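You operate a simulated robot arm through the tools that you are given. There is no shell and no other tool.

The job below is to be done with a simulated robot arm. You get a single attempt, and the scene is never put back.

TASK
Tidy up at the kitting table. At the end: the white roller from the kitting table is on the side table; the grey felt block from the kitting table is on the silver solar plate (marked "6"); the yellow corner guard from the kitting table is on the side table; the gold test block (marked "BRASS") stands where the grey felt block stood; whatever was shut is shut again. Leave all else as you found it, and nothing knocked over. Set down upright: white roller.

The check looks at the end state, three seconds after you hand in, the way a careful person would. Anything else that was tipped, shoved, dropped, spilled or broken makes it a failure.

THE ROBOT
A 7-joint arm with a two-finger parallel gripper, fixed in place. Base frame: the origin is at the foot of the arm, x ahead of it, y to its left, z up; the work surface is at about z = 0.8. Readings come in m, degrees, newtons and seconds.
With the tool pointing down near the work surface it reaches from about 0.3 to 0.7 m from the base axis. Its first joint turns from -66.0 to 66.0 degrees. Payload 1.57 kg.
Tool frame: the origin (TCP) lies between the finger pads and is the grasp point; the fingertips stand 0.03 m ahead of it; z points along the fingers, y is the line along which they close. The gripper opens to 0.11 m. The fingers are 0.024 m wide and 0.012 m thick; the gripper's body (0.048 by 0.112 m) begins 0.078 m behind the TCP.
Orientation is told as [roll, pitch, yaw] about the base's x, y, z axes, in that order, counted from this pose: with the fingers straight down and closing along the base's y, the tool's x points along the base's -x, its y along +y and its z along -z.

THE INTERFACE
- The arm moves only by the tool play_rows. Its argument "deltas" is a list that holds one entry, the list of rows, each a list of 7 numbers: the shift along the tool's x, y, z in m, then the turn, a rotation vector about the tool's x, y, z in degrees, then the closure, from 0 (fully open) to 1 (shut). In form: [[[tx, ty, tz, wx, wy, wz, jaw], ...]]. A call has 1 to 20 rows; each row is the pose to reach, as a shift and turn from the pose commanded when the call began, along the tool's axes at that moment. Each row takes 0.2 s and may step no farther than 0.05 m and 8.6 degrees from the row before; otherwise, or with a gripper value out of range, the whole call is refused. A pose out of reach is approached as far as the arm can. The call stops where the force on the tool passes 40 N (or 10 N more than at its start, if that is more) or the arm is blocked; 0.2 s more then pass. The fingers move at their own pace (about 0.108 m/s each) and stop on an object; they squeeze with about 43 N. The grip force told is the motor's: it shows also when the fingers shut on nothing. Time passes only in rows, and 0.2 s behind the last, so rows that repeat a pose let the fingers close. It gives the time, the measured TCP pose, the force on the tool (base axes), the opening and the grip force at its end, in the units of the frame above (readings bear some noise), with the torque about the TCP (base axes, N m) and any sound that the robot's microphone picked up.
- Cameras (640 x 400 px; columns grow to the right, rows downward): "scene" is fixed at [0.1724, -0.4105, 1.3888]; the picture's right is [0.61, -0.79, 0.00], its down [-0.57, -0.44, -0.70] and it looks along [0.55, 0.43, -0.71] (base axes); focal length 281 px, centre (320, 200). "wrist" rides on the gripper at [0.07, 0.016, -0.141] in the tool frame; the picture's right is [-0.23, 0.97, 0.00], its down [-0.85, -0.20, -0.48] and it looks along [-0.47, -0.11, 0.88] (tool axes); focal length 222 px, centre (320, 200). There is no depth. A picture from a camera that has moved, and an enlarged one, comes with that camera's place and axes in the base frame and with its lens.
- capture(camera): a new picture of that camera. No time passes.
- close_up(camera, box): a new picture of the part [left, top, right, bottom] of that camera's present view, enlarged. No time passes.
- close_job(): hands the job in; it is judged then, once.

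Places have to be worked out from the pictures, the camera data and where the tool is seen. Open the gripper and draw the arm clear of the work before you hand the job in, unless the task says otherwise.

The tools are called after "Request:" by a JSON object that holds its "op" and its "data". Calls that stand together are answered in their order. play_rows: Moves the arm, as the interface text tells. Its arguments: {"type":"object","properties":{"deltas":{"type":"array","items":{"type":"array","items":{"type":"array","items":{"type":"number"}}}}},"required":["deltas"]} The other tools are called the same way: capture (camera) takes a picture; close_up (camera, box) takes an enlarged picture of a part of a camera's view; close_job () hands the job in.

At the start:

```text
t: 0.0
position: [0.3605, 0.1198, 1.1053]
tcp_rot: [0.0, 0.0, 0.0]
ft_force: [0.2, 0.4, -0.1]
torque: [0.0, -0.01, 0.02]
width: 0.1102
gripper_force: 0.0
```

scene: 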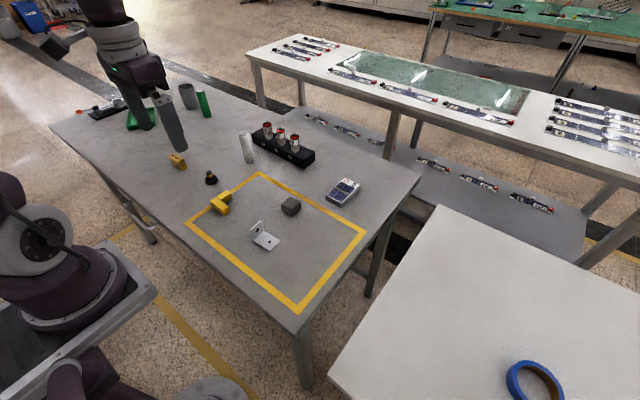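
wrist: 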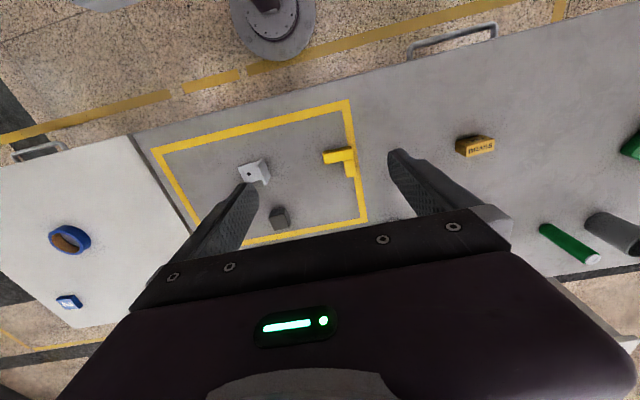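

I start by looking at both views enlarged, to identify all objects before moving.

Request:
{"op": "close_up", "data": {"camera": "scene", "box": [160, 80, 420, 320]}}

Request:
{"op": "close_up", "data": {"camera": "scene", "box": [40, 60, 260, 220]}}

Request:
{"op": "close_up", "data": {"camera": "wrist", "box": [120, 80, 400, 260]}}

Request:
{"op": "close_up", "data": {"camera": "scene", "box": [320, 200, 640, 400]}}

```text
1.67 times, centred on (290, 200) of scene
camera zoom: at [0.1724, -0.4105, 1.3888], right [0.61, -0.79, 0.0], down [-0.57, -0.44, -0.7], along [0.55, 0.43, -0.71], focal length 469 px, centre (370, 200)
```

zoom: 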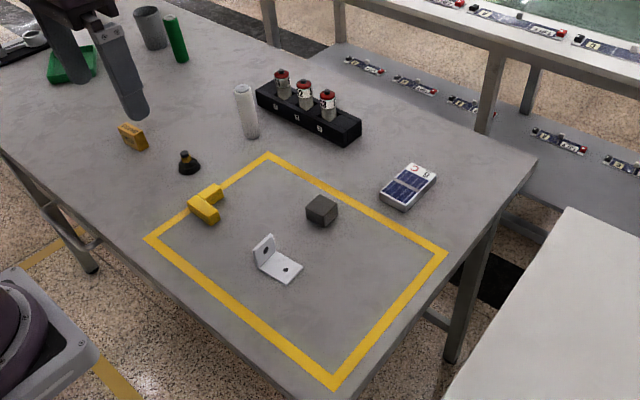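

```text
2.50 times, centred on (150, 140) of scene
camera zoom: at [0.1724, -0.4105, 1.3888], right [0.61, -0.79, 0.0], down [-0.57, -0.44, -0.7], along [0.55, 0.43, -0.71], focal length 703 px, centre (745, 350)
```

zoom: 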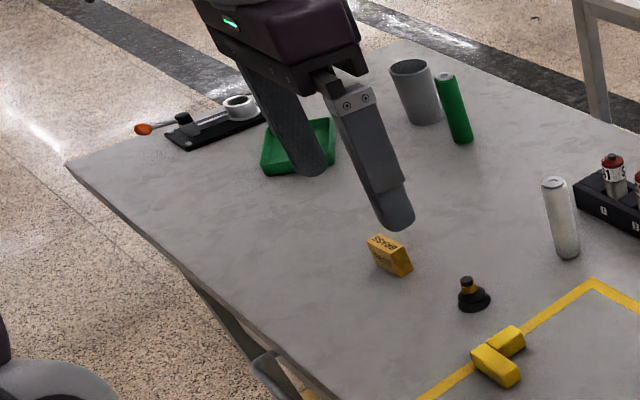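

```text
2.22 times, centred on (260, 170) of wrist
camera zoom: at [0.2931, 0.1366, 1.2478], right [0.23, 0.97, 0.0], down [0.85, -0.2, 0.48], along [0.47, -0.11, -0.88], focal length 494 px, centre (453, 267)
```

zoom: 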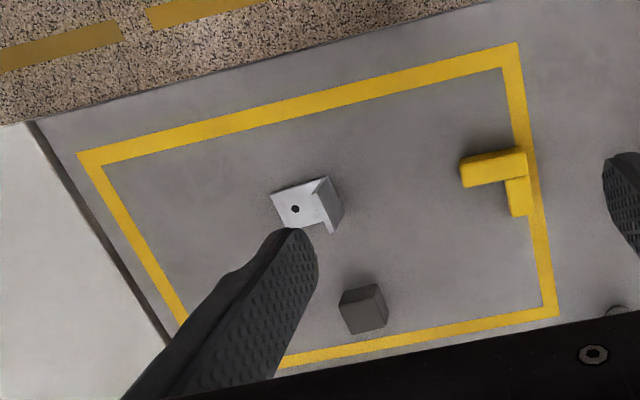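

```text
2.00 times, centred on (480, 300) of scene
camera zoom: at [0.1724, -0.4105, 1.3888], right [0.61, -0.79, 0.0], down [-0.57, -0.44, -0.7], along [0.55, 0.43, -0.71], focal length 562 px, centre (0, 0)
```

zoom: 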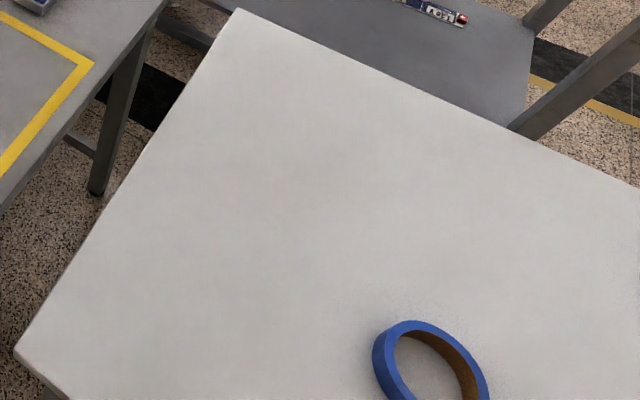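

The wrist view shows another blue item on the side table; I'll zoom on it and on the solar plate on the kitting table to read the marks.

Request:
{"op": "close_up", "data": {"camera": "scene", "box": [300, 165, 380, 215]}}

Request:
{"op": "close_up", "data": {"camera": "wrist", "box": [30, 210, 130, 330]}}

Request:
{"op": "close_up", "data": {"camera": "scene", "box": [230, 110, 330, 180]}}

Request:
{"op": "close_up", "data": {"camera": "scene", "box": [160, 140, 250, 220]}}

Request:
{"op": "close_up", "data": {"camera": "scene", "box": [240, 180, 320, 260]}}

```text
8.00 times, centred on (340, 190) of scene
camera zoom: at [0.1724, -0.4105, 1.3888], right [0.61, -0.79, 0.0], down [-0.57, -0.44, -0.7], along [0.55, 0.43, -0.71], focal length 2250 px, centre (160, 280)
```

zoom: 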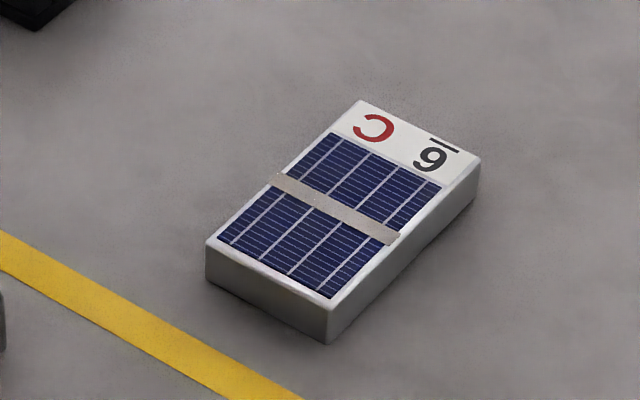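

```text
3.33 times, centred on (80, 270) of wrist
camera zoom: at [0.2931, 0.1366, 1.2478], right [0.23, 0.97, 0.0], down [0.85, -0.2, 0.48], along [0.47, -0.11, -0.88], focal length 740 px, centre (1120, -33)
```

zoom: 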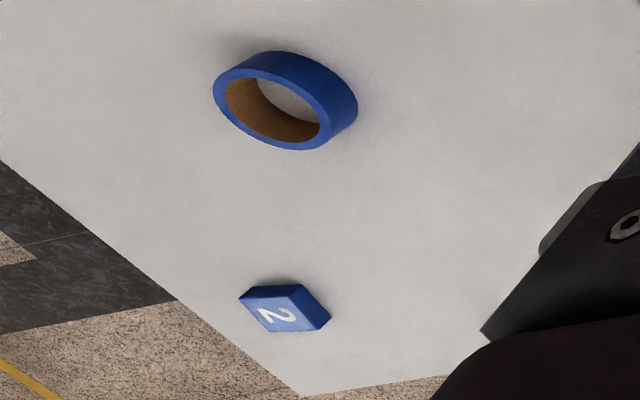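

```text
5.71 times, centred on (280, 145) of scene
camera zoom: at [0.1724, -0.4105, 1.3888], right [0.61, -0.79, 0.0], down [-0.57, -0.44, -0.7], along [0.55, 0.43, -0.71], focal length 1607 px, centre (549, 514)
```

zoom: 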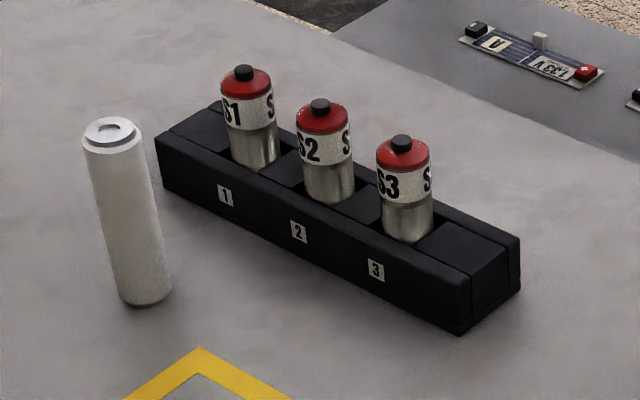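

```text
5.00 times, centred on (205, 180) of scene
camera zoom: at [0.1724, -0.4105, 1.3888], right [0.61, -0.79, 0.0], down [-0.57, -0.44, -0.7], along [0.55, 0.43, -0.71], focal length 1406 px, centre (895, 300)
```

zoom: 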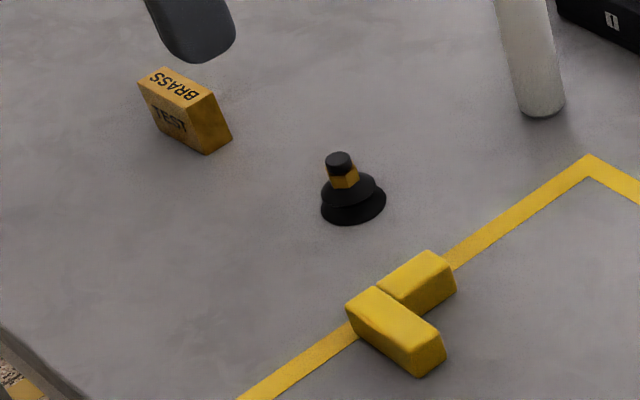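

```text
5.00 times, centred on (280, 220) of scene
camera zoom: at [0.1724, -0.4105, 1.3888], right [0.61, -0.79, 0.0], down [-0.57, -0.44, -0.7], along [0.55, 0.43, -0.71], focal length 1406 px, centre (520, 100)
```

zoom: 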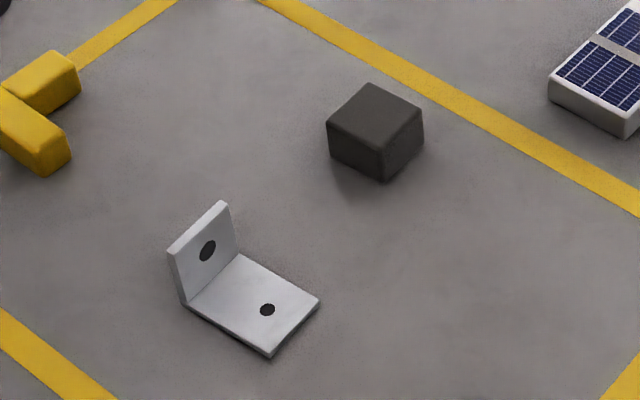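

The plate's "6" (underlined, seen upside down) is the one on the kitting table; blue tape and a block "2" are on the side table, which two-view matching puts at about z≈0.72 with its near edge around y≈-0.34. Estimates: felt ≈(0.547,-0.018), brass ≈(0.46,0.38), roller ≈(0.63,0.246), plate ≈(0.687,-0.097). I move above the felt for a better look.

Request:
{"op": "play_rows", "data": {"deltas": [[[-0.023, -0.023, 0.0175, 0, 0, 0, 0], [-0.046, -0.046, 0.035, 0, 0, 0, 0], [-0.07, -0.069, 0.0525, 0, 0, 0, 0], [-0.093, -0.092, 0.07, 0, 0, 0, 0], [-0.116, -0.115, 0.0875, 0, 0, 0, 0], [-0.1395, -0.138, 0.105, 0, 0, 0, 0], [-0.1395, -0.138, 0.105, 0, 0, 0, 0]]]}}

Request:
{"op": "capture", "data": {"camera": "wrist"}}

Request:
{"op": "capture", "data": {"camera": "scene"}}

```text
t: 1.6
position: [0.5013, -0.0187, 1.0007]
tcp_rot: [0.0, -0.1, 0.0]
ft_force: [-0.5, -0.5, 0.9]
torque: [0.0, 0.0, -0.02]
width: 0.1102
gripper_force: 0.0
```

```text
taken
camera wrist: at [0.4325, -0.0012, 1.1428], right [0.23, 0.97, 0.0], down [0.85, -0.2, 0.48], along [0.47, -0.11, -0.88], focal length 222 px, centre (320, 200)
```

wrist: 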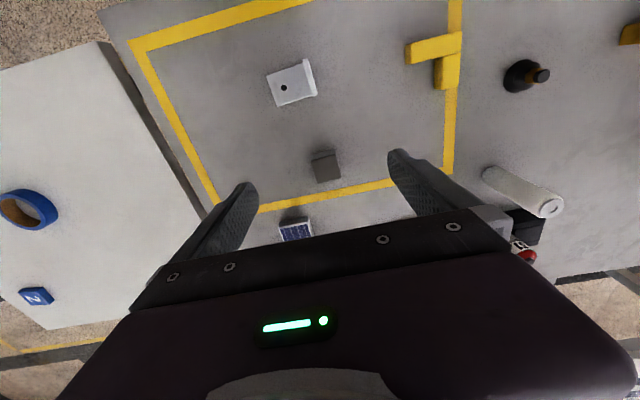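

```text
taken
```

scene: 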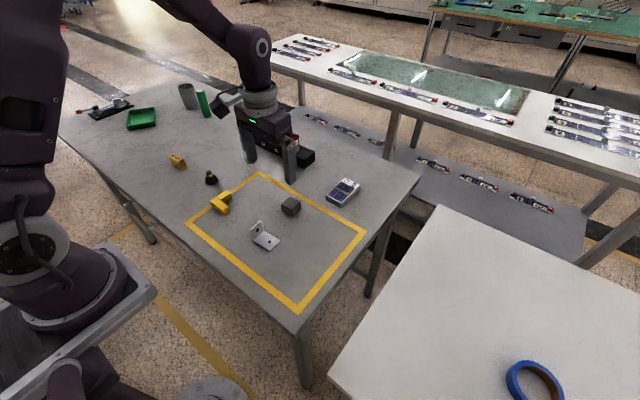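

Request:
{"op": "close_up", "data": {"camera": "wrist", "box": [270, 120, 390, 240]}}

Request:
{"op": "close_up", "data": {"camera": "wrist", "box": [390, 0, 560, 110]}}

```text
3.33 times, centred on (330, 180) of wrist
camera zoom: at [0.4325, -0.0012, 1.1428], right [0.23, 0.97, 0.0], down [0.85, -0.2, 0.48], along [0.47, -0.11, -0.88], focal length 740 px, centre (287, 267)
```

zoom: 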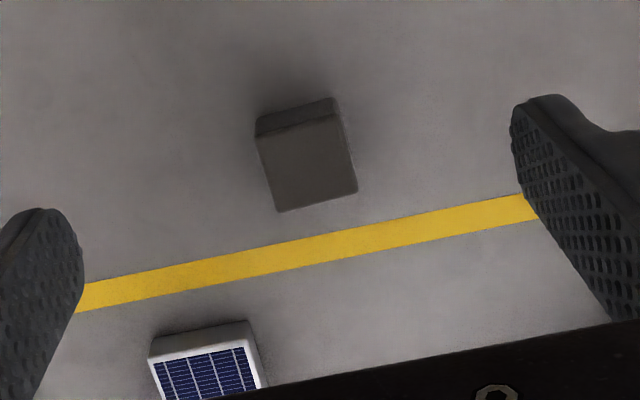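

```text
3.64 times, centred on (475, 55) of wrist
camera zoom: at [0.4325, -0.0012, 1.1428], right [0.23, 0.97, 0.0], down [0.85, -0.2, 0.48], along [0.47, -0.11, -0.88], focal length 808 px, centre (-244, 727)
```

zoom: 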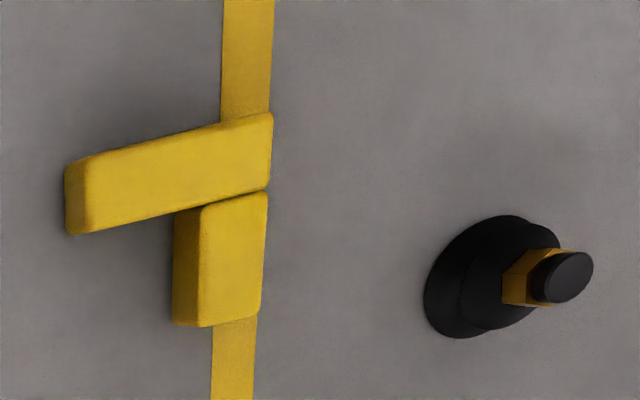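

The felt block is at about (0.549,-0.019), 36 mm wide, aligned with the axes, top at ~0.83. I go down over it, fingers along y, and close.

Request:
{"op": "play_rows", "data": {"deltas": [[[-0.025, -0.001, 0.02, 0, 0, 0, 0], [-0.049, -0.001, 0.05, 0, 0, 0, 0], [-0.049, -0.001, 0.085, 0, 0, 0, 0], [-0.049, -0.001, 0.12, 0, 0, 0, 0], [-0.049, -0.001, 0.145, 0, 0, 0, 0], [-0.049, -0.001, 0.158, 0, 0, 0, 0], [-0.049, -0.001, 0.164, 0, 0, 0, 0], [-0.049, -0.001, 0.164, 0, 0, 0, 0]]]}}

Request:
{"op": "close_up", "data": {"camera": "scene", "box": [230, 160, 370, 260]}}

Request:
{"op": "capture", "data": {"camera": "wrist"}}

```text
t: 3.4
position: [0.5495, -0.019, 0.8372]
tcp_rot: [0.1, 0.0, 0.0]
ft_force: [1.2, -0.2, 0.7]
torque: [-0.02, -0.01, -0.03]
width: 0.11
gripper_force: 0.0
```

```text
4.00 times, centred on (300, 210) of scene
camera zoom: at [0.1724, -0.4105, 1.3888], right [0.61, -0.79, 0.0], down [-0.57, -0.44, -0.7], along [0.55, 0.43, -0.71], focal length 1125 px, centre (400, 160)
```

zoom: 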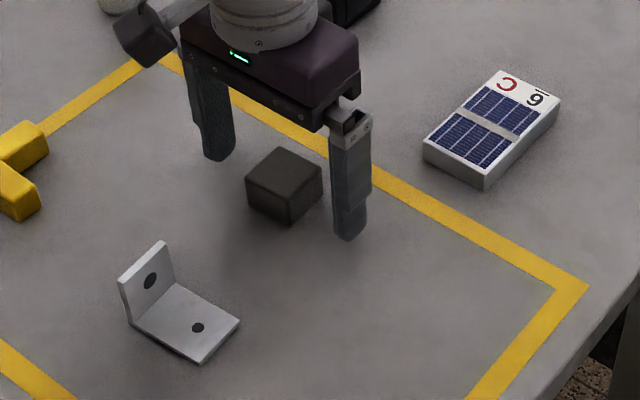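

```text
taken
camera wrist: at [0.4809, -0.002, 0.9788], right [0.23, 0.97, 0.0], down [0.85, -0.2, 0.48], along [0.47, -0.11, -0.88], focal length 222 px, centre (320, 200)
```

wrist: 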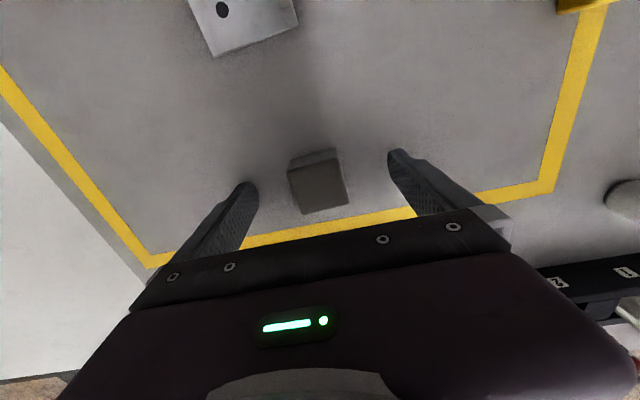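

Block sits centred between the fingers. Closing now, then I'll check the width.

Request:
{"op": "play_rows", "data": {"deltas": [[[0, 0, 0, 0, 0, 0, 0.4], [0, 0, 0, 0, 0, 0, 0.8], [0, 0, 0, 0, 0, 0, 1], [0, 0, 0, 0, 0, 0, 1], [0, 0, 0, 0, 0, 0, 1]]]}}

```text
t: 4.6
position: [0.5499, -0.0199, 0.8375]
tcp_rot: [0.0, -0.1, 0.0]
ft_force: [0.1, 0.3, -0.7]
torque: [-0.01, -0.01, -0.01]
width: 0.0387
gripper_force: 42.6
```

Gripped at 38.7 mm. I lift 8 cm and travel over the plate (centre ≈(0.685,-0.0975), top ≈0.82), then look before lowering.

Request:
{"op": "play_rows", "data": {"deltas": [[[0, 0, -0.02, 0, 0, 0, 1], [0, 0, -0.05, 0, 0, 0, 1], [0, 0, -0.08, 0, 0, 0, 1], [-0.03, -0.018, -0.08, 0, 0, 0, 1], [-0.06, -0.036, -0.08, 0, 0, 0, 1], [-0.09, -0.054, -0.08, 0, 0, 0, 1], [-0.115, -0.068, -0.08, 0, 0, 0, 1], [-0.133, -0.078, -0.08, 0, 0, 0, 1], [-0.133, -0.078, -0.08, 0, 0, 0, 1]]]}}

Request:
{"op": "close_up", "data": {"camera": "scene", "box": [270, 120, 410, 220]}}

Request:
{"op": "capture", "data": {"camera": "wrist"}}

```text
t: 6.6
position: [0.6825, -0.098, 0.9174]
tcp_rot: [0.0, 0.1, -0.1]
ft_force: [0.4, -0.6, 0.3]
torque: [0.0, 0.04, -0.01]
width: 0.0383
gripper_force: 43.0
```

```text
4.00 times, centred on (340, 170) of scene
camera zoom: at [0.1724, -0.4105, 1.3888], right [0.61, -0.79, 0.0], down [-0.57, -0.44, -0.7], along [0.55, 0.43, -0.71], focal length 1125 px, centre (240, 320)
```

zoom: 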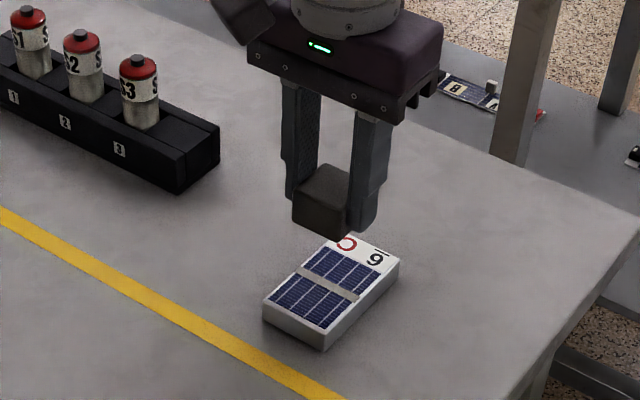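

```text
taken
camera wrist: at [0.6141, -0.0805, 1.0597], right [0.23, 0.97, 0.0], down [0.86, -0.2, 0.48], along [0.46, -0.11, -0.88], focal length 222 px, centre (320, 200)
```

wrist: 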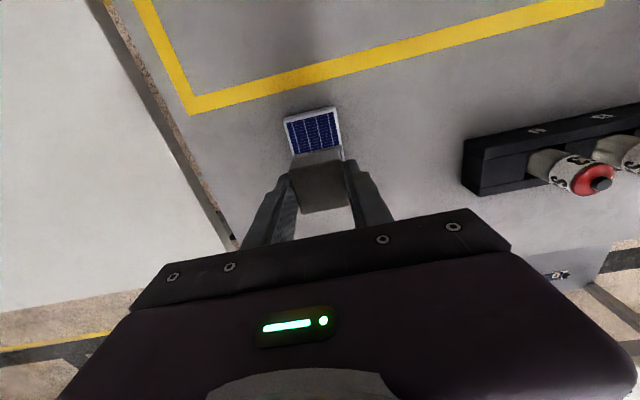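

The felt hangs level above the plate. Lowering about 5.8 cm gently.

Request:
{"op": "play_rows", "data": {"deltas": [[[0, 0, 0.02, 0, 0, 0, 1], [0, 0, 0.04, 0, 0, 0, 1], [0, 0, 0.05, 0, 0, 0, 1], [0, 0, 0.055, 0, 0, 0, 1], [0, 0, 0.057, 0, 0, 0, 1], [0, 0, 0.057, 0, 0, 0, 1]]]}}

Request:
{"op": "close_up", "data": {"camera": "scene", "box": [300, 150, 380, 210]}}

```text
t: 8.0
position: [0.6836, -0.0979, 0.8611]
tcp_rot: [0.0, 0.0, 0.1]
ft_force: [0.4, 0.0, 0.1]
torque: [0.01, -0.02, 0.02]
width: 0.0384
gripper_force: 42.6
```

```text
6.67 times, centred on (340, 180) of scene
camera zoom: at [0.1724, -0.4105, 1.3888], right [0.61, -0.79, 0.0], down [-0.57, -0.44, -0.7], along [0.55, 0.43, -0.71], focal length 1875 px, centre (187, 333)
```

zoom: 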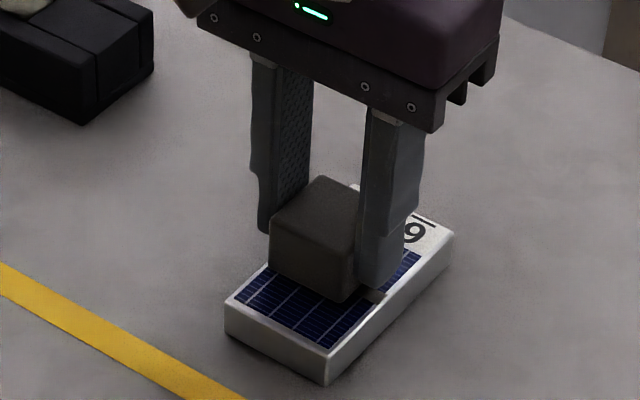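

Nearly in contact but no force yet. I'll lower in millimetre steps until the force shows.

Request:
{"op": "play_rows", "data": {"deltas": [[[0, 0, 0.002, 0, 0, 0, 1], [0, 0, 0.003, 0, 0, 0, 1], [0, 0, 0.003, 0, 0, 0, 1]]]}}

```text
t: 8.8
position: [0.6841, -0.0986, 0.8573]
tcp_rot: [-0.1, 0.0, -0.1]
ft_force: [0.3, 0.6, -0.3]
torque: [0.01, 0.02, 0.0]
width: 0.0382
gripper_force: 42.6
```

Request:
{"op": "play_rows", "data": {"deltas": [[[0, 0, 0.002, 0, 0, 0, 1], [0, 0, 0.002, 0, 0, 0, 1]]]}}

Request:
{"op": "close_up", "data": {"camera": "scene", "box": [315, 165, 375, 205]}}

```text
t: 9.4
position: [0.684, -0.0978, 0.8577]
tcp_rot: [0.0, -0.1, 0.0]
ft_force: [-3.4, 0.7, 15.4]
torque: [0.06, 0.07, 0.02]
width: 0.0384
gripper_force: 43.2
```

```text
10.00 times, centred on (345, 185) of scene
camera zoom: at [0.172, -0.4104, 1.3889], right [0.61, -0.79, 0.0], down [-0.57, -0.44, -0.7], along [0.56, 0.43, -0.71], focal length 2812 px, centre (70, 350)
```

zoom: 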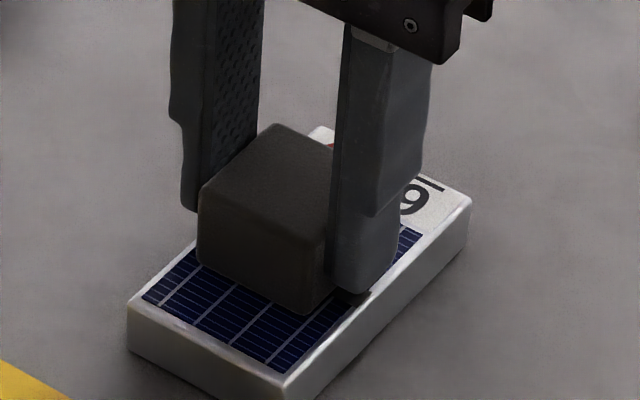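

Contact (15 N). I ease 1 mm up, open, and rise straight up.

Request:
{"op": "play_rows", "data": {"deltas": [[[0, 0, -0.001, 0, 0, 0, 1], [0, 0, -0.001, 0, 0, 0, 0.7], [0, 0, -0.001, 0, 0, 0, 0.4], [0, 0, -0.001, 0, 0, 0, 0], [0, 0, -0.001, 0, 0, 0, 0], [0, 0, -0.02, 0, 0, 0, 0], [0, 0, -0.05, 0, 0, 0, 0], [0, 0, -0.09, 0, 0, 0, 0], [0, 0, -0.12, 0, 0, 0, 0], [0, 0, -0.15, 0, 0, 0, 0]]]}}

Request:
{"op": "close_up", "data": {"camera": "scene", "box": [300, 155, 380, 215]}}

```text
t: 11.6
position: [0.6803, -0.0982, 1.0044]
tcp_rot: [-0.3, 0.1, -0.1]
ft_force: [0.8, 0.4, 0.5]
torque: [-0.01, 0.03, -0.01]
width: 0.11
gripper_force: 0.1
```

```text
6.67 times, centred on (340, 185) of scene
camera zoom: at [0.1723, -0.4105, 1.3888], right [0.61, -0.79, 0.0], down [-0.57, -0.44, -0.7], along [0.55, 0.43, -0.71], focal length 1875 px, centre (187, 300)
```

zoom: 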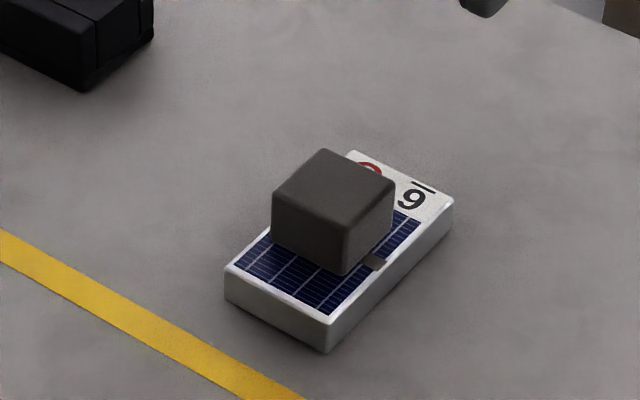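

The felt stands well on plate 6, which hasn't moved. Next I travel at z≈1.0 to a view above the brass block.

Request:
{"op": "play_rows", "data": {"deltas": [[[0.0186, 0.036, 0, 0, 0, 0, 0], [0.0372, 0.072, 0, 0, 0, 0, 0], [0.0558, 0.108, 0, 0, 0, 0, 0], [0.0744, 0.144, 0, 0, 0, 0, 0], [0.093, 0.18, 0, 0, 0, 0, 0], [0.1116, 0.216, 0, 0, 0, 0, 0], [0.1302, 0.252, 0, 0, 0, 0, 0], [0.1488, 0.288, 0, 0, 0, 0, 0], [0.1674, 0.324, 0, 0, 0, 0, 0], [0.186, 0.36, 0, 0, 0, 0, 0], [0.2046, 0.396, 0, 0, 0, 0, 0], [0.2232, 0.432, 0, 0, 0, 0, 0], [0.242, 0.468, 0, 0, 0, 0, 0], [0.242, 0.468, 0, 0, 0, 0, 0]]]}}

Request:
{"op": "capture", "data": {"camera": "wrist"}}

Request:
{"op": "capture", "data": {"camera": "scene"}}

```text
t: 14.6
position: [0.4428, 0.3701, 1.0049]
tcp_rot: [0.0, 0.1, 0.0]
ft_force: [0.3, -0.1, 0.8]
torque: [-0.02, 0.0, -0.01]
width: 0.1098
gripper_force: 0.0
```

```text
taken
camera wrist: at [0.3728, 0.3866, 1.1459], right [0.23, 0.97, 0.0], down [0.86, -0.2, 0.48], along [0.47, -0.11, -0.88], focal length 222 px, centre (320, 200)
```

wrist: 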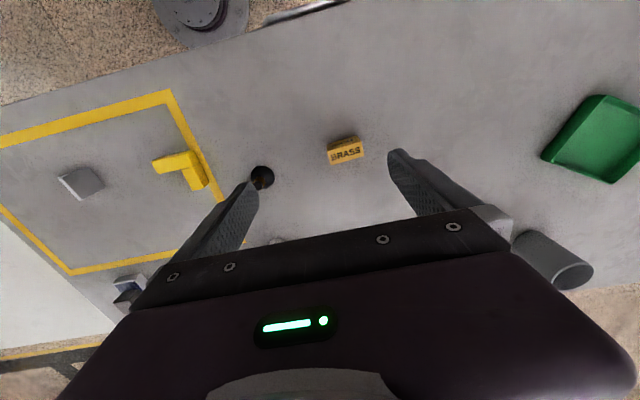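

```text
taken
```

scene: 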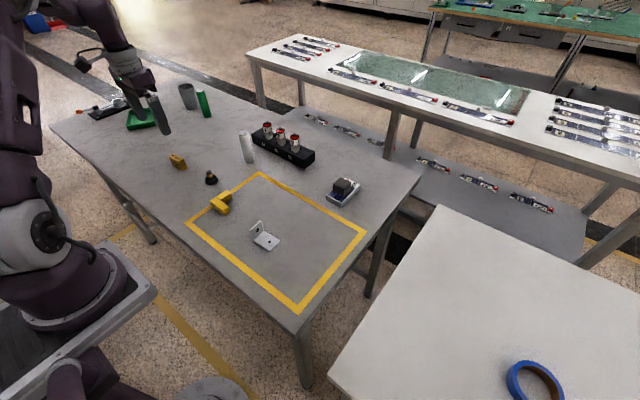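

Request:
{"op": "close_up", "data": {"camera": "wrist", "box": [305, 125, 385, 175]}}

Request:
{"op": "close_up", "data": {"camera": "wrist", "box": [140, 140, 240, 200]}}

Request:
{"op": "close_up", "data": {"camera": "scene", "box": [150, 140, 210, 180]}}

```text
8.00 times, centred on (345, 150) of wrist
camera zoom: at [0.3728, 0.3866, 1.1459], right [0.23, 0.97, 0.0], down [0.86, -0.2, 0.48], along [0.47, -0.11, -0.88], focal length 1777 px, centre (120, 600)
```

zoom: 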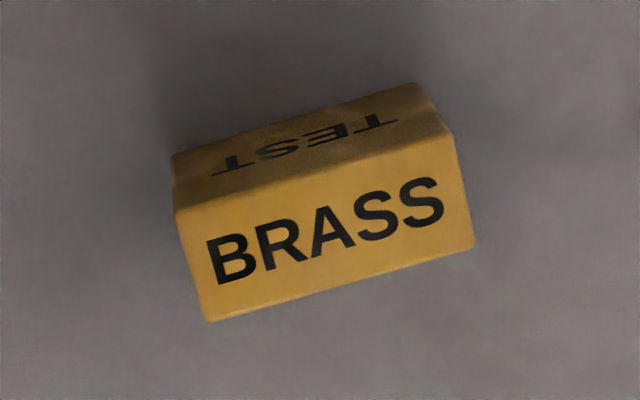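

```text
6.40 times, centred on (190, 170) of wrist
camera zoom: at [0.3728, 0.3866, 1.1459], right [0.23, 0.97, 0.0], down [0.86, -0.2, 0.48], along [0.47, -0.11, -0.88], focal length 1422 px, centre (1152, 392)
```

zoom: 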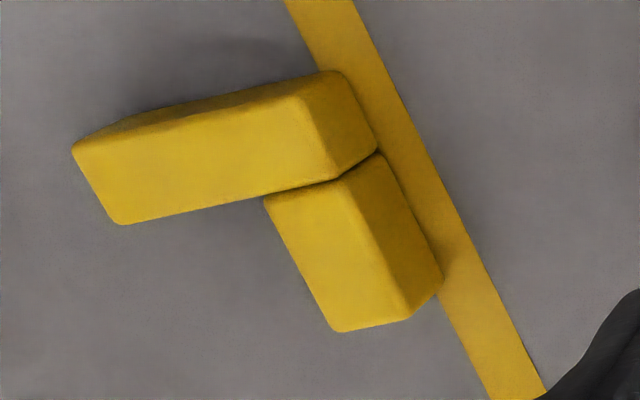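

```text
10.00 times, centred on (180, 160) of scene
camera zoom: at [0.1724, -0.4104, 1.3888], right [0.61, -0.79, 0.0], down [-0.57, -0.44, -0.7], along [0.55, 0.43, -0.71], focal length 2812 px, centre (1720, 600)
```

zoom: 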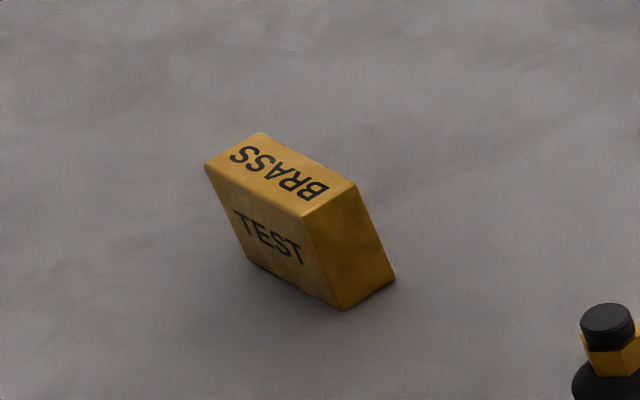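

The brass block is axis-aligned at about (0.472,0.401), 22×50 mm, top ≈0.838, and clear of the suction cup at (0.486,0.26). I descend with fingers either side along y.

Request:
{"op": "play_rows", "data": {"deltas": [[[-0.015, 0.015, 0.02, 0, 0, 0, 0], [-0.0295, 0.0305, 0.04, 0, 0, 0, 0], [-0.0295, 0.0305, 0.075, 0, 0, 0, 0], [-0.0295, 0.0305, 0.11, 0, 0, 0, 0], [-0.0295, 0.0305, 0.14, 0, 0, 0, 0], [-0.0295, 0.0305, 0.16, 0, 0, 0, 0], [-0.0295, 0.0305, 0.167, 0, 0, 0, 0], [-0.0295, 0.0305, 0.167, 0, 0, 0, 0]]]}}

Request:
{"op": "capture", "data": {"camera": "wrist"}}

Request:
{"op": "close_up", "data": {"camera": "scene", "box": [120, 100, 240, 200]}}

```text
t: 16.4
position: [0.47, 0.4023, 0.8375]
tcp_rot: [0.1, 0.0, 0.0]
ft_force: [-1.1, 0.2, 0.7]
torque: [-0.02, 0.02, 0.04]
width: 0.1101
gripper_force: 0.1
```

```text
taken
camera wrist: at [0.4024, 0.4192, 0.979], right [0.23, 0.97, 0.0], down [0.85, -0.2, 0.48], along [0.47, -0.11, -0.88], focal length 222 px, centre (320, 200)
```

wrist: 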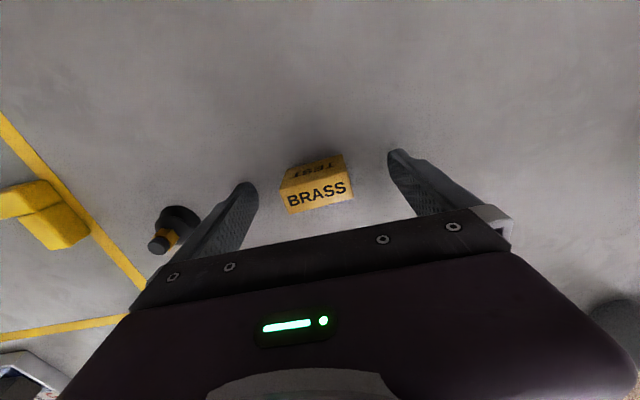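

```text
4.00 times, centred on (180, 150) of scene
camera zoom: at [0.1724, -0.4105, 1.3888], right [0.61, -0.79, 0.0], down [-0.57, -0.44, -0.7], along [0.55, 0.43, -0.71], focal length 1125 px, centre (880, 400)
```

zoom: 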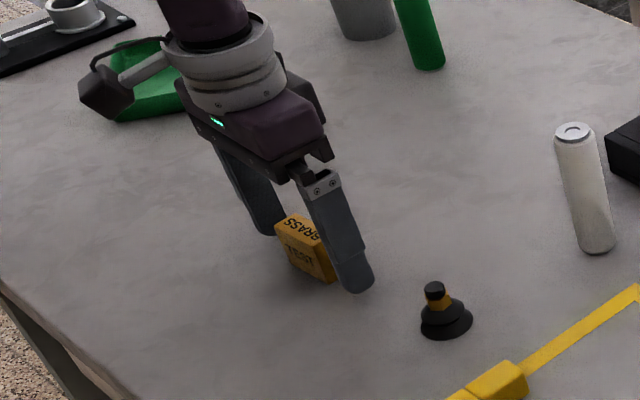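

Aligned. Closing.

Request:
{"op": "play_rows", "data": {"deltas": [[[0, 0, 0, 0, 0, 0, 0.3], [0, 0, 0, 0, 0, 0, 0.7], [0, 0, 0, 0, 0, 0, 1], [0, 0, 0, 0, 0, 0, 1], [0, 0, 0, 0, 0, 0, 1]]]}}

Request:
{"op": "close_up", "data": {"camera": "wrist", "box": [240, 120, 400, 240]}}

```text
t: 17.6
position: [0.4713, 0.4014, 0.838]
tcp_rot: [0.0, 0.0, 0.0]
ft_force: [0.4, 1.4, 0.5]
torque: [-0.03, -0.05, 0.02]
width: 0.0496
gripper_force: 43.3
```

```text
3.33 times, centred on (320, 180) of wrist
camera zoom: at [0.4023, 0.4192, 0.9792], right [0.23, 0.97, 0.0], down [0.85, -0.2, 0.48], along [0.47, -0.11, -0.88], focal length 740 px, centre (320, 267)
```

zoom: 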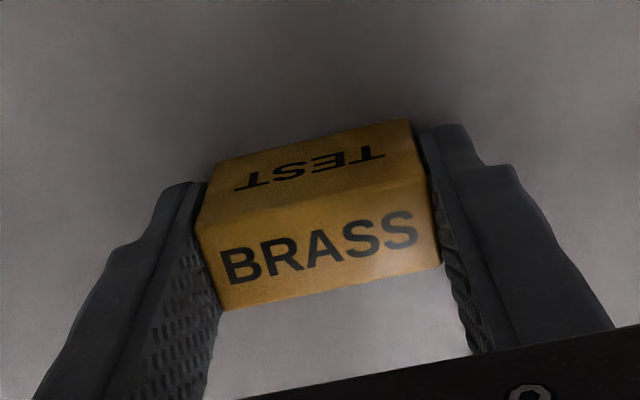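

Gripped at 49.6 mm. I lift 12 cm and carry it over to the felt's old spot (0.549,-0.019).

Request:
{"op": "play_rows", "data": {"deltas": [[[0, 0, -0.02, 0, 0, 0, 1], [0, 0, -0.05, 0, 0, 0, 1], [0, 0, -0.09, 0, 0, 0, 1], [0, 0, -0.12, 0, 0, 0, 1], [-0.006, -0.032, -0.12, 0, 0, 0, 1], [-0.012, -0.065, -0.12, 0, 0, 0, 1], [-0.019, -0.102, -0.12, 0, 0, 0, 1], [-0.026, -0.14, -0.12, 0, 0, 0, 1], [-0.033, -0.178, -0.12, 0, 0, 0, 1], [-0.04, -0.216, -0.12, 0, 0, 0, 1], [-0.047, -0.254, -0.12, 0, 0, 0, 1], [-0.054, -0.292, -0.12, 0, 0, 0, 1], [-0.061, -0.33, -0.12, 0, 0, 0, 1], [-0.068, -0.368, -0.12, 0, 0, 0, 1], [-0.074, -0.4, -0.12, 0, 0, 0, 1], [-0.078, -0.4205, -0.12, 0, 0, 0, 1], [-0.078, -0.4205, -0.12, 0, 0, 0, 1]]]}}

Request:
{"op": "capture", "data": {"camera": "wrist"}}

Request:
{"op": "close_up", "data": {"camera": "scene", "box": [220, 130, 380, 260]}}

```text
t: 21.2
position: [0.5494, -0.0184, 0.958]
tcp_rot: [0.0, 0.0, 0.0]
ft_force: [-0.1, -0.4, -4.0]
torque: [-0.01, -0.03, 0.01]
width: 0.0495
gripper_force: 43.0
```

```text
taken
camera wrist: at [0.4805, -0.0018, 1.0996], right [0.23, 0.97, 0.0], down [0.86, -0.2, 0.48], along [0.47, -0.11, -0.88], focal length 222 px, centre (320, 200)
```

wrist: 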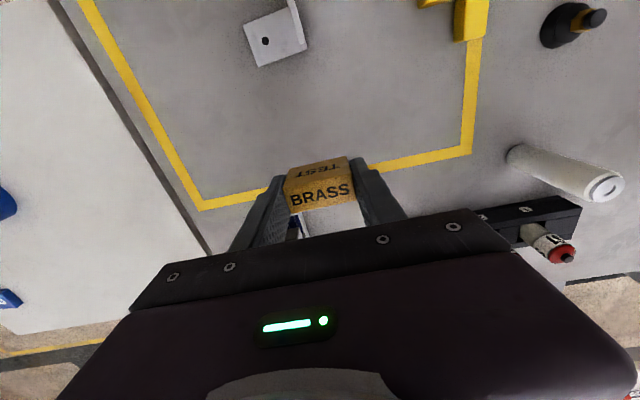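

```text
3.08 times, centred on (300, 195) of scene
camera zoom: at [0.1724, -0.4105, 1.3888], right [0.61, -0.79, 0.0], down [-0.57, -0.44, -0.7], along [0.55, 0.43, -0.71], focal length 865 px, centre (382, 215)
```

zoom: 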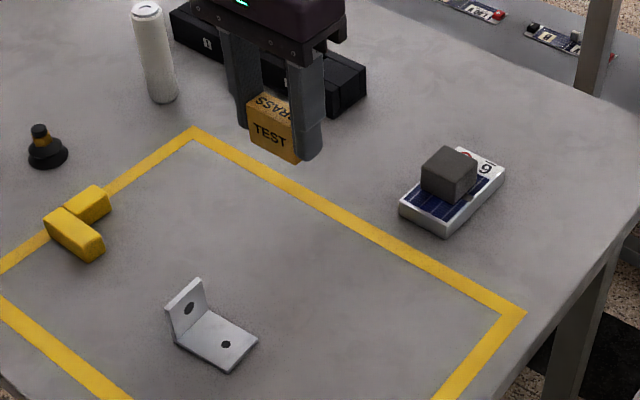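

On target above the spot. Lowering to just above table contact.

Request:
{"op": "play_rows", "data": {"deltas": [[[0, 0, 0.03, 0, 0, 0, 1], [0, 0, 0.06, 0, 0, 0, 1], [0, 0, 0.09, 0, 0, 0, 1], [0, 0, 0.107, 0, 0, 0, 1], [0, 0, 0.115, 0, 0, 0, 1], [0, 0, 0.118, 0, 0, 0, 1], [0, 0, 0.119, 0, 0, 0, 1], [0, 0, 0.119, 0, 0, 0, 1]]]}}

```text
t: 23.0
position: [0.5484, -0.0176, 0.8379]
tcp_rot: [0.0, 0.0, 0.0]
ft_force: [0.2, -0.5, -3.3]
torque: [0.0, -0.02, -0.02]
width: 0.0494
gripper_force: 43.1
```

Request:
{"op": "play_rows", "data": {"deltas": [[[0, 0.0, 0.001, 0, 0, 0, 1], [0, 0, 0.0015, 0, 0, 0, 1], [0, 0, 0.0015, 0, 0, 0, 1]]]}}

Request:
{"op": "close_up", "data": {"camera": "scene", "box": [240, 160, 340, 240]}}

```text
t: 23.8
position: [0.5489, -0.0191, 0.837]
tcp_rot: [0.0, 0.0, 0.0]
ft_force: [-0.2, 1.8, 2.6]
torque: [0.04, 0.03, -0.02]
width: 0.0495
gripper_force: 42.9
```

```text
5.00 times, centred on (290, 200) of scene
camera zoom: at [0.1724, -0.4104, 1.3888], right [0.61, -0.79, 0.0], down [-0.57, -0.44, -0.7], along [0.55, 0.43, -0.71], focal length 1406 px, centre (470, 200)
```

zoom: 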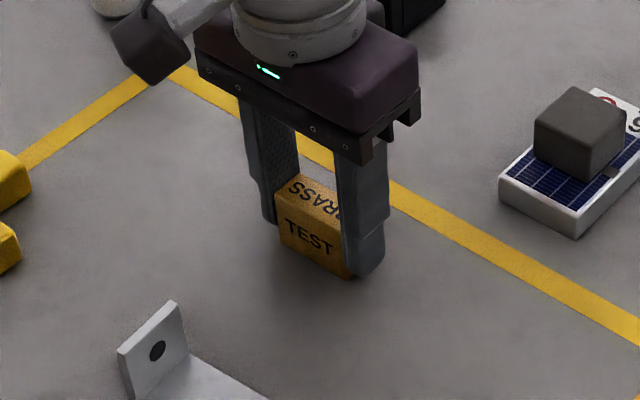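

Force went from -3.3 to +2.6 N: the brass rests on the table at the felt's old place. I open and rise straight up.

Request:
{"op": "play_rows", "data": {"deltas": [[[0, 0, 0, 0, 0, 0, 0.7], [0, 0, 0, 0, 0, 0, 0.3], [0, 0, 0, 0, 0, 0, 0], [0, 0, 0, 0, 0, 0, 0], [0, 0, -0.02, 0, 0, 0, 0], [0, 0, -0.05, 0, 0, 0, 0], [0, 0, -0.09, 0, 0, 0, 0], [0, 0, -0.13, 0, 0, 0, 0], [0, 0, -0.17, 0, 0, 0, 0], [0, 0, -0.17, 0, 0, 0, 0]]]}}

Request:
{"op": "capture", "data": {"camera": "wrist"}}

Request:
{"op": "close_up", "data": {"camera": "scene", "box": [240, 160, 340, 240]}}

```text
t: 26.0
position: [0.549, -0.0196, 1.0074]
tcp_rot: [0.1, 0.1, -0.1]
ft_force: [-0.1, -0.8, 0.6]
torque: [0.03, 0.04, 0.02]
width: 0.11
gripper_force: 0.1
```

```text
taken
camera wrist: at [0.4804, -0.0018, 1.15], right [0.23, 0.97, 0.0], down [0.86, -0.2, 0.48], along [0.47, -0.11, -0.88], focal length 222 px, centre (320, 200)
```

wrist: 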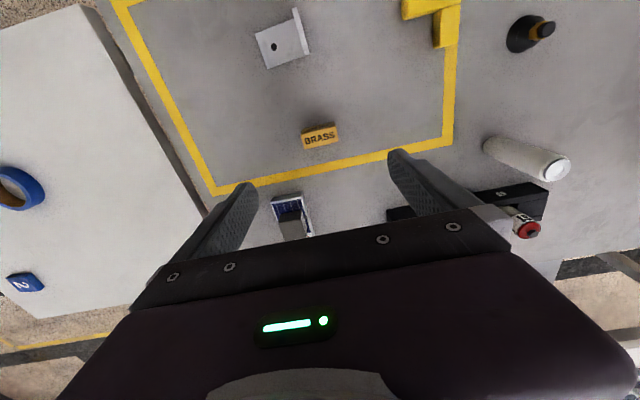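

```text
5.00 times, centred on (290, 200) of scene
camera zoom: at [0.1724, -0.4105, 1.3888], right [0.61, -0.79, 0.0], down [-0.57, -0.44, -0.7], along [0.55, 0.43, -0.71], focal length 1406 px, centre (470, 200)
```

zoom: 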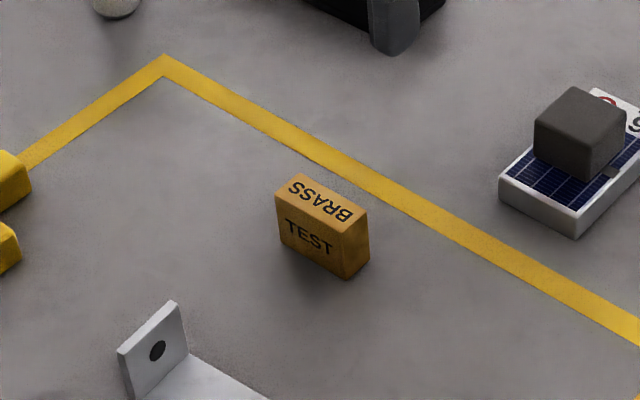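

Brass stands upright where the felt was. Now to above the yellow guard for a look.

Request:
{"op": "play_rows", "data": {"deltas": [[[0.025, 0.025, 0, 0, 0, 0, 0], [0.05, 0.05, 0, 0, 0, 0, 0], [0.075, 0.075, 0, 0, 0, 0, 0], [0.1, 0.1, 0, 0, 0, 0, 0], [0.125, 0.125, 0, 0, 0, 0, 0], [0.149, 0.15, 0, 0, 0, 0, 0], [0.149, 0.15, 0, 0, 0, 0, 0]]]}}

Request:
{"op": "capture", "data": {"camera": "wrist"}}

Request:
{"op": "close_up", "data": {"camera": "wrist", "box": [260, 100, 380, 200]}}

Request:
{"op": "close_up", "data": {"camera": "scene", "box": [195, 180, 245, 220]}}

```text
t: 27.6
position: [0.3994, 0.1309, 1.0081]
tcp_rot: [-0.1, 0.0, 0.0]
ft_force: [-0.1, -0.1, -0.3]
torque: [-0.04, -0.03, 0.0]
width: 0.11
gripper_force: 0.0
```

```text
taken
camera wrist: at [0.3311, 0.148, 1.1499], right [0.23, 0.97, 0.0], down [0.86, -0.2, 0.48], along [0.47, -0.11, -0.88], focal length 222 px, centre (320, 200)
```

wrist: 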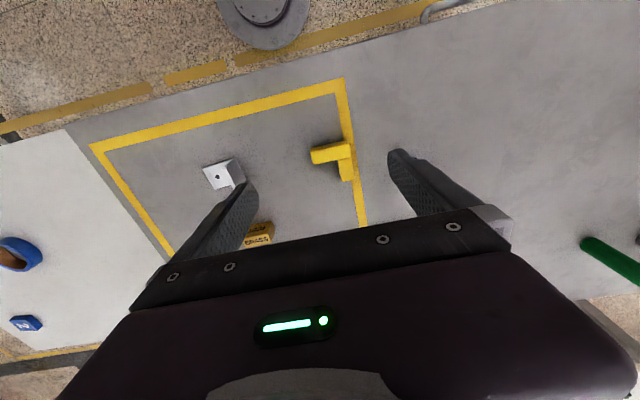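

```text
4.00 times, centred on (320, 150) of wrist
camera zoom: at [0.3311, 0.148, 1.1499], right [0.23, 0.97, 0.0], down [0.86, -0.2, 0.48], along [0.47, -0.11, -0.88], focal length 888 px, centre (320, 400)
```

zoom: 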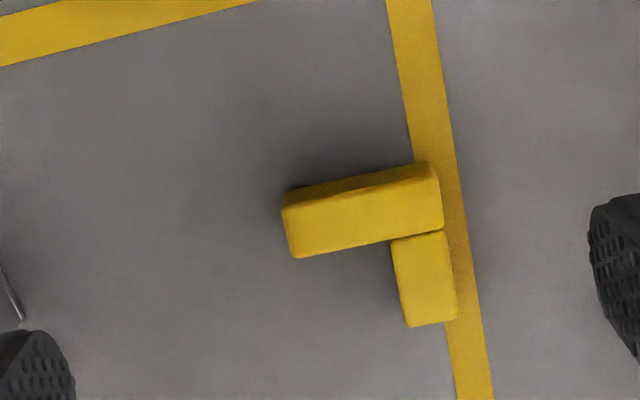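

```text
10.00 times, centred on (220, 200) of scene
camera zoom: at [0.1724, -0.4104, 1.3888], right [0.61, -0.79, 0.0], down [-0.57, -0.44, -0.7], along [0.55, 0.43, -0.71], focal length 2812 px, centre (1320, 200)
```

zoom: 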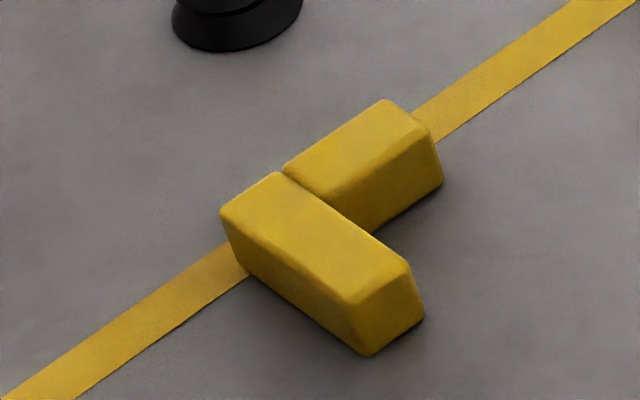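

The guard is an L: limb A x 0.421–0.443, y 0.112–0.170; limb B behind it to x 0.481. I'll grip limb A across its ends along y at TCP (0.434,0.141,0.835).

Request:
{"op": "play_rows", "data": {"deltas": [[[-0.017, 0.005, 0.02, 0, 0, 0, 0], [-0.0345, 0.01, 0.045, 0, 0, 0, 0], [-0.0345, 0.01, 0.08, 0, 0, 0, 0], [-0.0345, 0.01, 0.115, 0, 0, 0, 0], [-0.0345, 0.01, 0.145, 0, 0, 0, 0], [-0.0345, 0.01, 0.165, 0, 0, 0, 0], [-0.0345, 0.01, 0.1725, 0, 0, 0, 0], [-0.0345, 0.01, 0.1725, 0, 0, 0, 0]]]}}

Request:
{"op": "close_up", "data": {"camera": "wrist", "box": [220, 100, 420, 250]}}

Request:
{"op": "close_up", "data": {"camera": "scene", "box": [170, 150, 270, 230]}}

```text
t: 29.4
position: [0.4339, 0.1389, 0.8353]
tcp_rot: [-0.1, 0.1, 0.0]
ft_force: [0.3, -0.4, 0.9]
torque: [-0.01, -0.01, 0.03]
width: 0.11
gripper_force: 0.1
```

```text
2.67 times, centred on (320, 175) of wrist
camera zoom: at [0.3658, 0.1563, 0.9772], right [0.23, 0.97, 0.0], down [0.85, -0.2, 0.48], along [0.47, -0.11, -0.88], focal length 592 px, centre (320, 267)
```

zoom: 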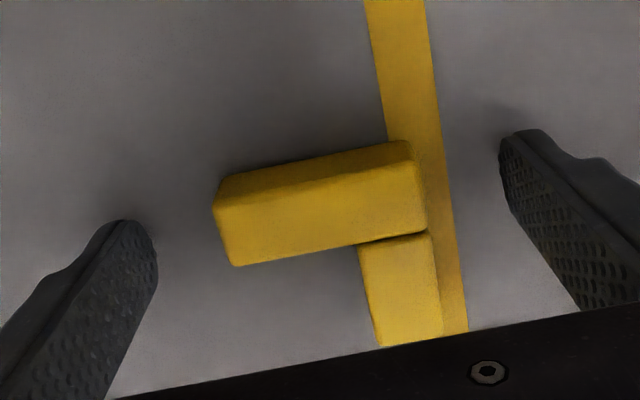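

```text
5.00 times, centred on (220, 190) of scene
camera zoom: at [0.1724, -0.4105, 1.3888], right [0.61, -0.79, 0.0], down [-0.57, -0.44, -0.7], along [0.55, 0.43, -0.71], focal length 1406 px, centre (820, 250)
```

zoom: 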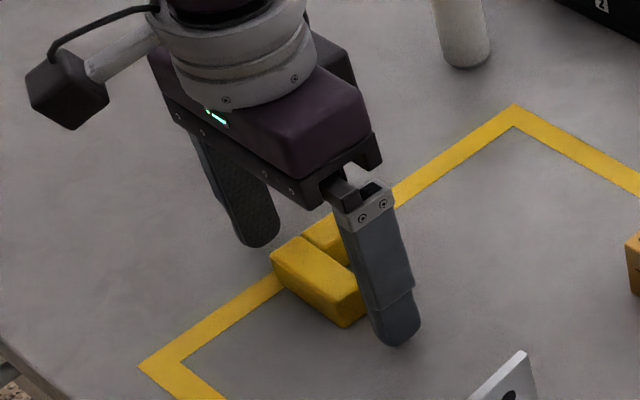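

Centred on limb A. Closing.

Request:
{"op": "play_rows", "data": {"deltas": [[[0, 0, 0, 0, 0, 0, 0.3], [0, 0, 0, 0, 0, 0, 0.6], [0, 0, 0, 0, 0, 0, 1], [0, 0, 0, 0, 0, 0, 1], [0, 0, 0, 0, 0, 0, 1]]]}}

Request:
{"op": "close_up", "data": {"camera": "wrist", "box": [220, 100, 420, 250]}}

```text
t: 30.6
position: [0.4344, 0.1395, 0.8351]
tcp_rot: [0.1, -0.1, 0.0]
ft_force: [0.5, 0.4, -0.4]
torque: [-0.01, 0.02, -0.02]
width: 0.0583
gripper_force: 42.7
```

```text
2.67 times, centred on (320, 175) of wrist
camera zoom: at [0.3658, 0.1563, 0.9775], right [0.23, 0.97, 0.0], down [0.85, -0.2, 0.48], along [0.47, -0.11, -0.88], focal length 592 px, centre (320, 267)
```

zoom: 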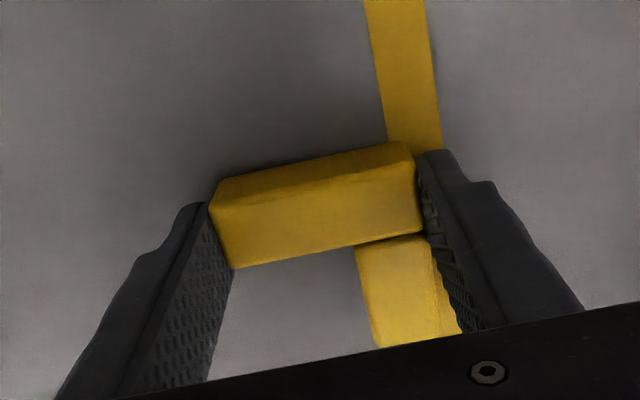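

Gripped at 58 mm. I lift 12 cm and carry it across to above the side table at (0.36,-0.45).

Request:
{"op": "play_rows", "data": {"deltas": [[[0, 0, -0.02, 0, 0, 0, 1], [0, 0, -0.05, 0, 0, 0, 1], [0, 0, -0.09, 0, 0, 0, 1], [0, 0, -0.12, 0, 0, 0, 1], [0.004, -0.03, -0.12, 0, 0, 0, 1], [0.009, -0.07, -0.12, 0, 0, 0, 1], [0.014, -0.112, -0.12, 0, 0, 0, 1], [0.019, -0.154, -0.12, 0, 0, 0, 1], [0.024, -0.196, -0.12, 0, 0, 0, 1], [0.029, -0.238, -0.12, 0, 0, 0, 1], [0.034, -0.28, -0.12, 0, 0, 0, 1], [0.039, -0.322, -0.12, 0, 0, 0, 1], [0.044, -0.364, -0.12, 0, 0, 0, 1], [0.05, -0.406, -0.12, 0, 0, 0, 1], [0.055, -0.448, -0.12, 0, 0, 0, 1], [0.06, -0.49, -0.12, 0, 0, 0, 1], [0.066, -0.53, -0.12, 0, 0, 0, 1], [0.072, -0.565, -0.12, 0, 0, 0, 1], [0.0745, -0.5895, -0.12, 0, 0, 0, 1], [0.0745, -0.5895, -0.12, 0, 0, 0, 1]]]}}

Request:
{"op": "capture", "data": {"camera": "wrist"}}

Request:
{"op": "capture", "data": {"camera": "scene"}}

```text
t: 34.8
position: [0.3581, -0.4484, 0.9547]
tcp_rot: [0.0, 0.0, -0.1]
ft_force: [-1.0, -0.4, 0.1]
torque: [0.04, 0.04, 0.02]
width: 0.0585
gripper_force: 43.2
```

```text
taken
camera wrist: at [0.2898, -0.4309, 1.0974], right [0.23, 0.97, 0.0], down [0.86, -0.2, 0.48], along [0.47, -0.11, -0.88], focal length 222 px, centre (320, 200)
```

wrist: 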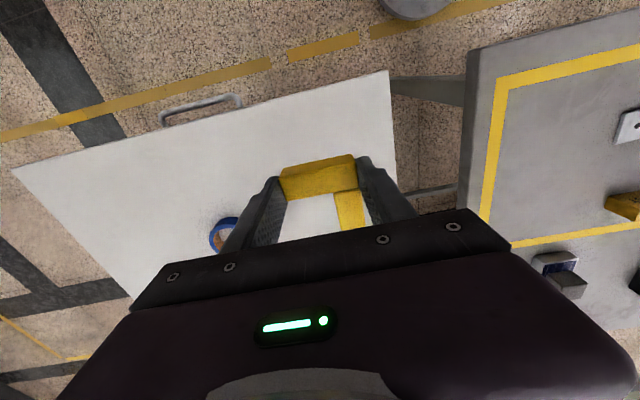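

```text
taken
```

scene: 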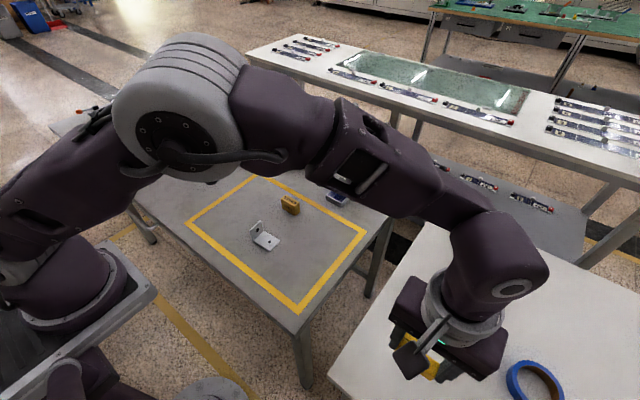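

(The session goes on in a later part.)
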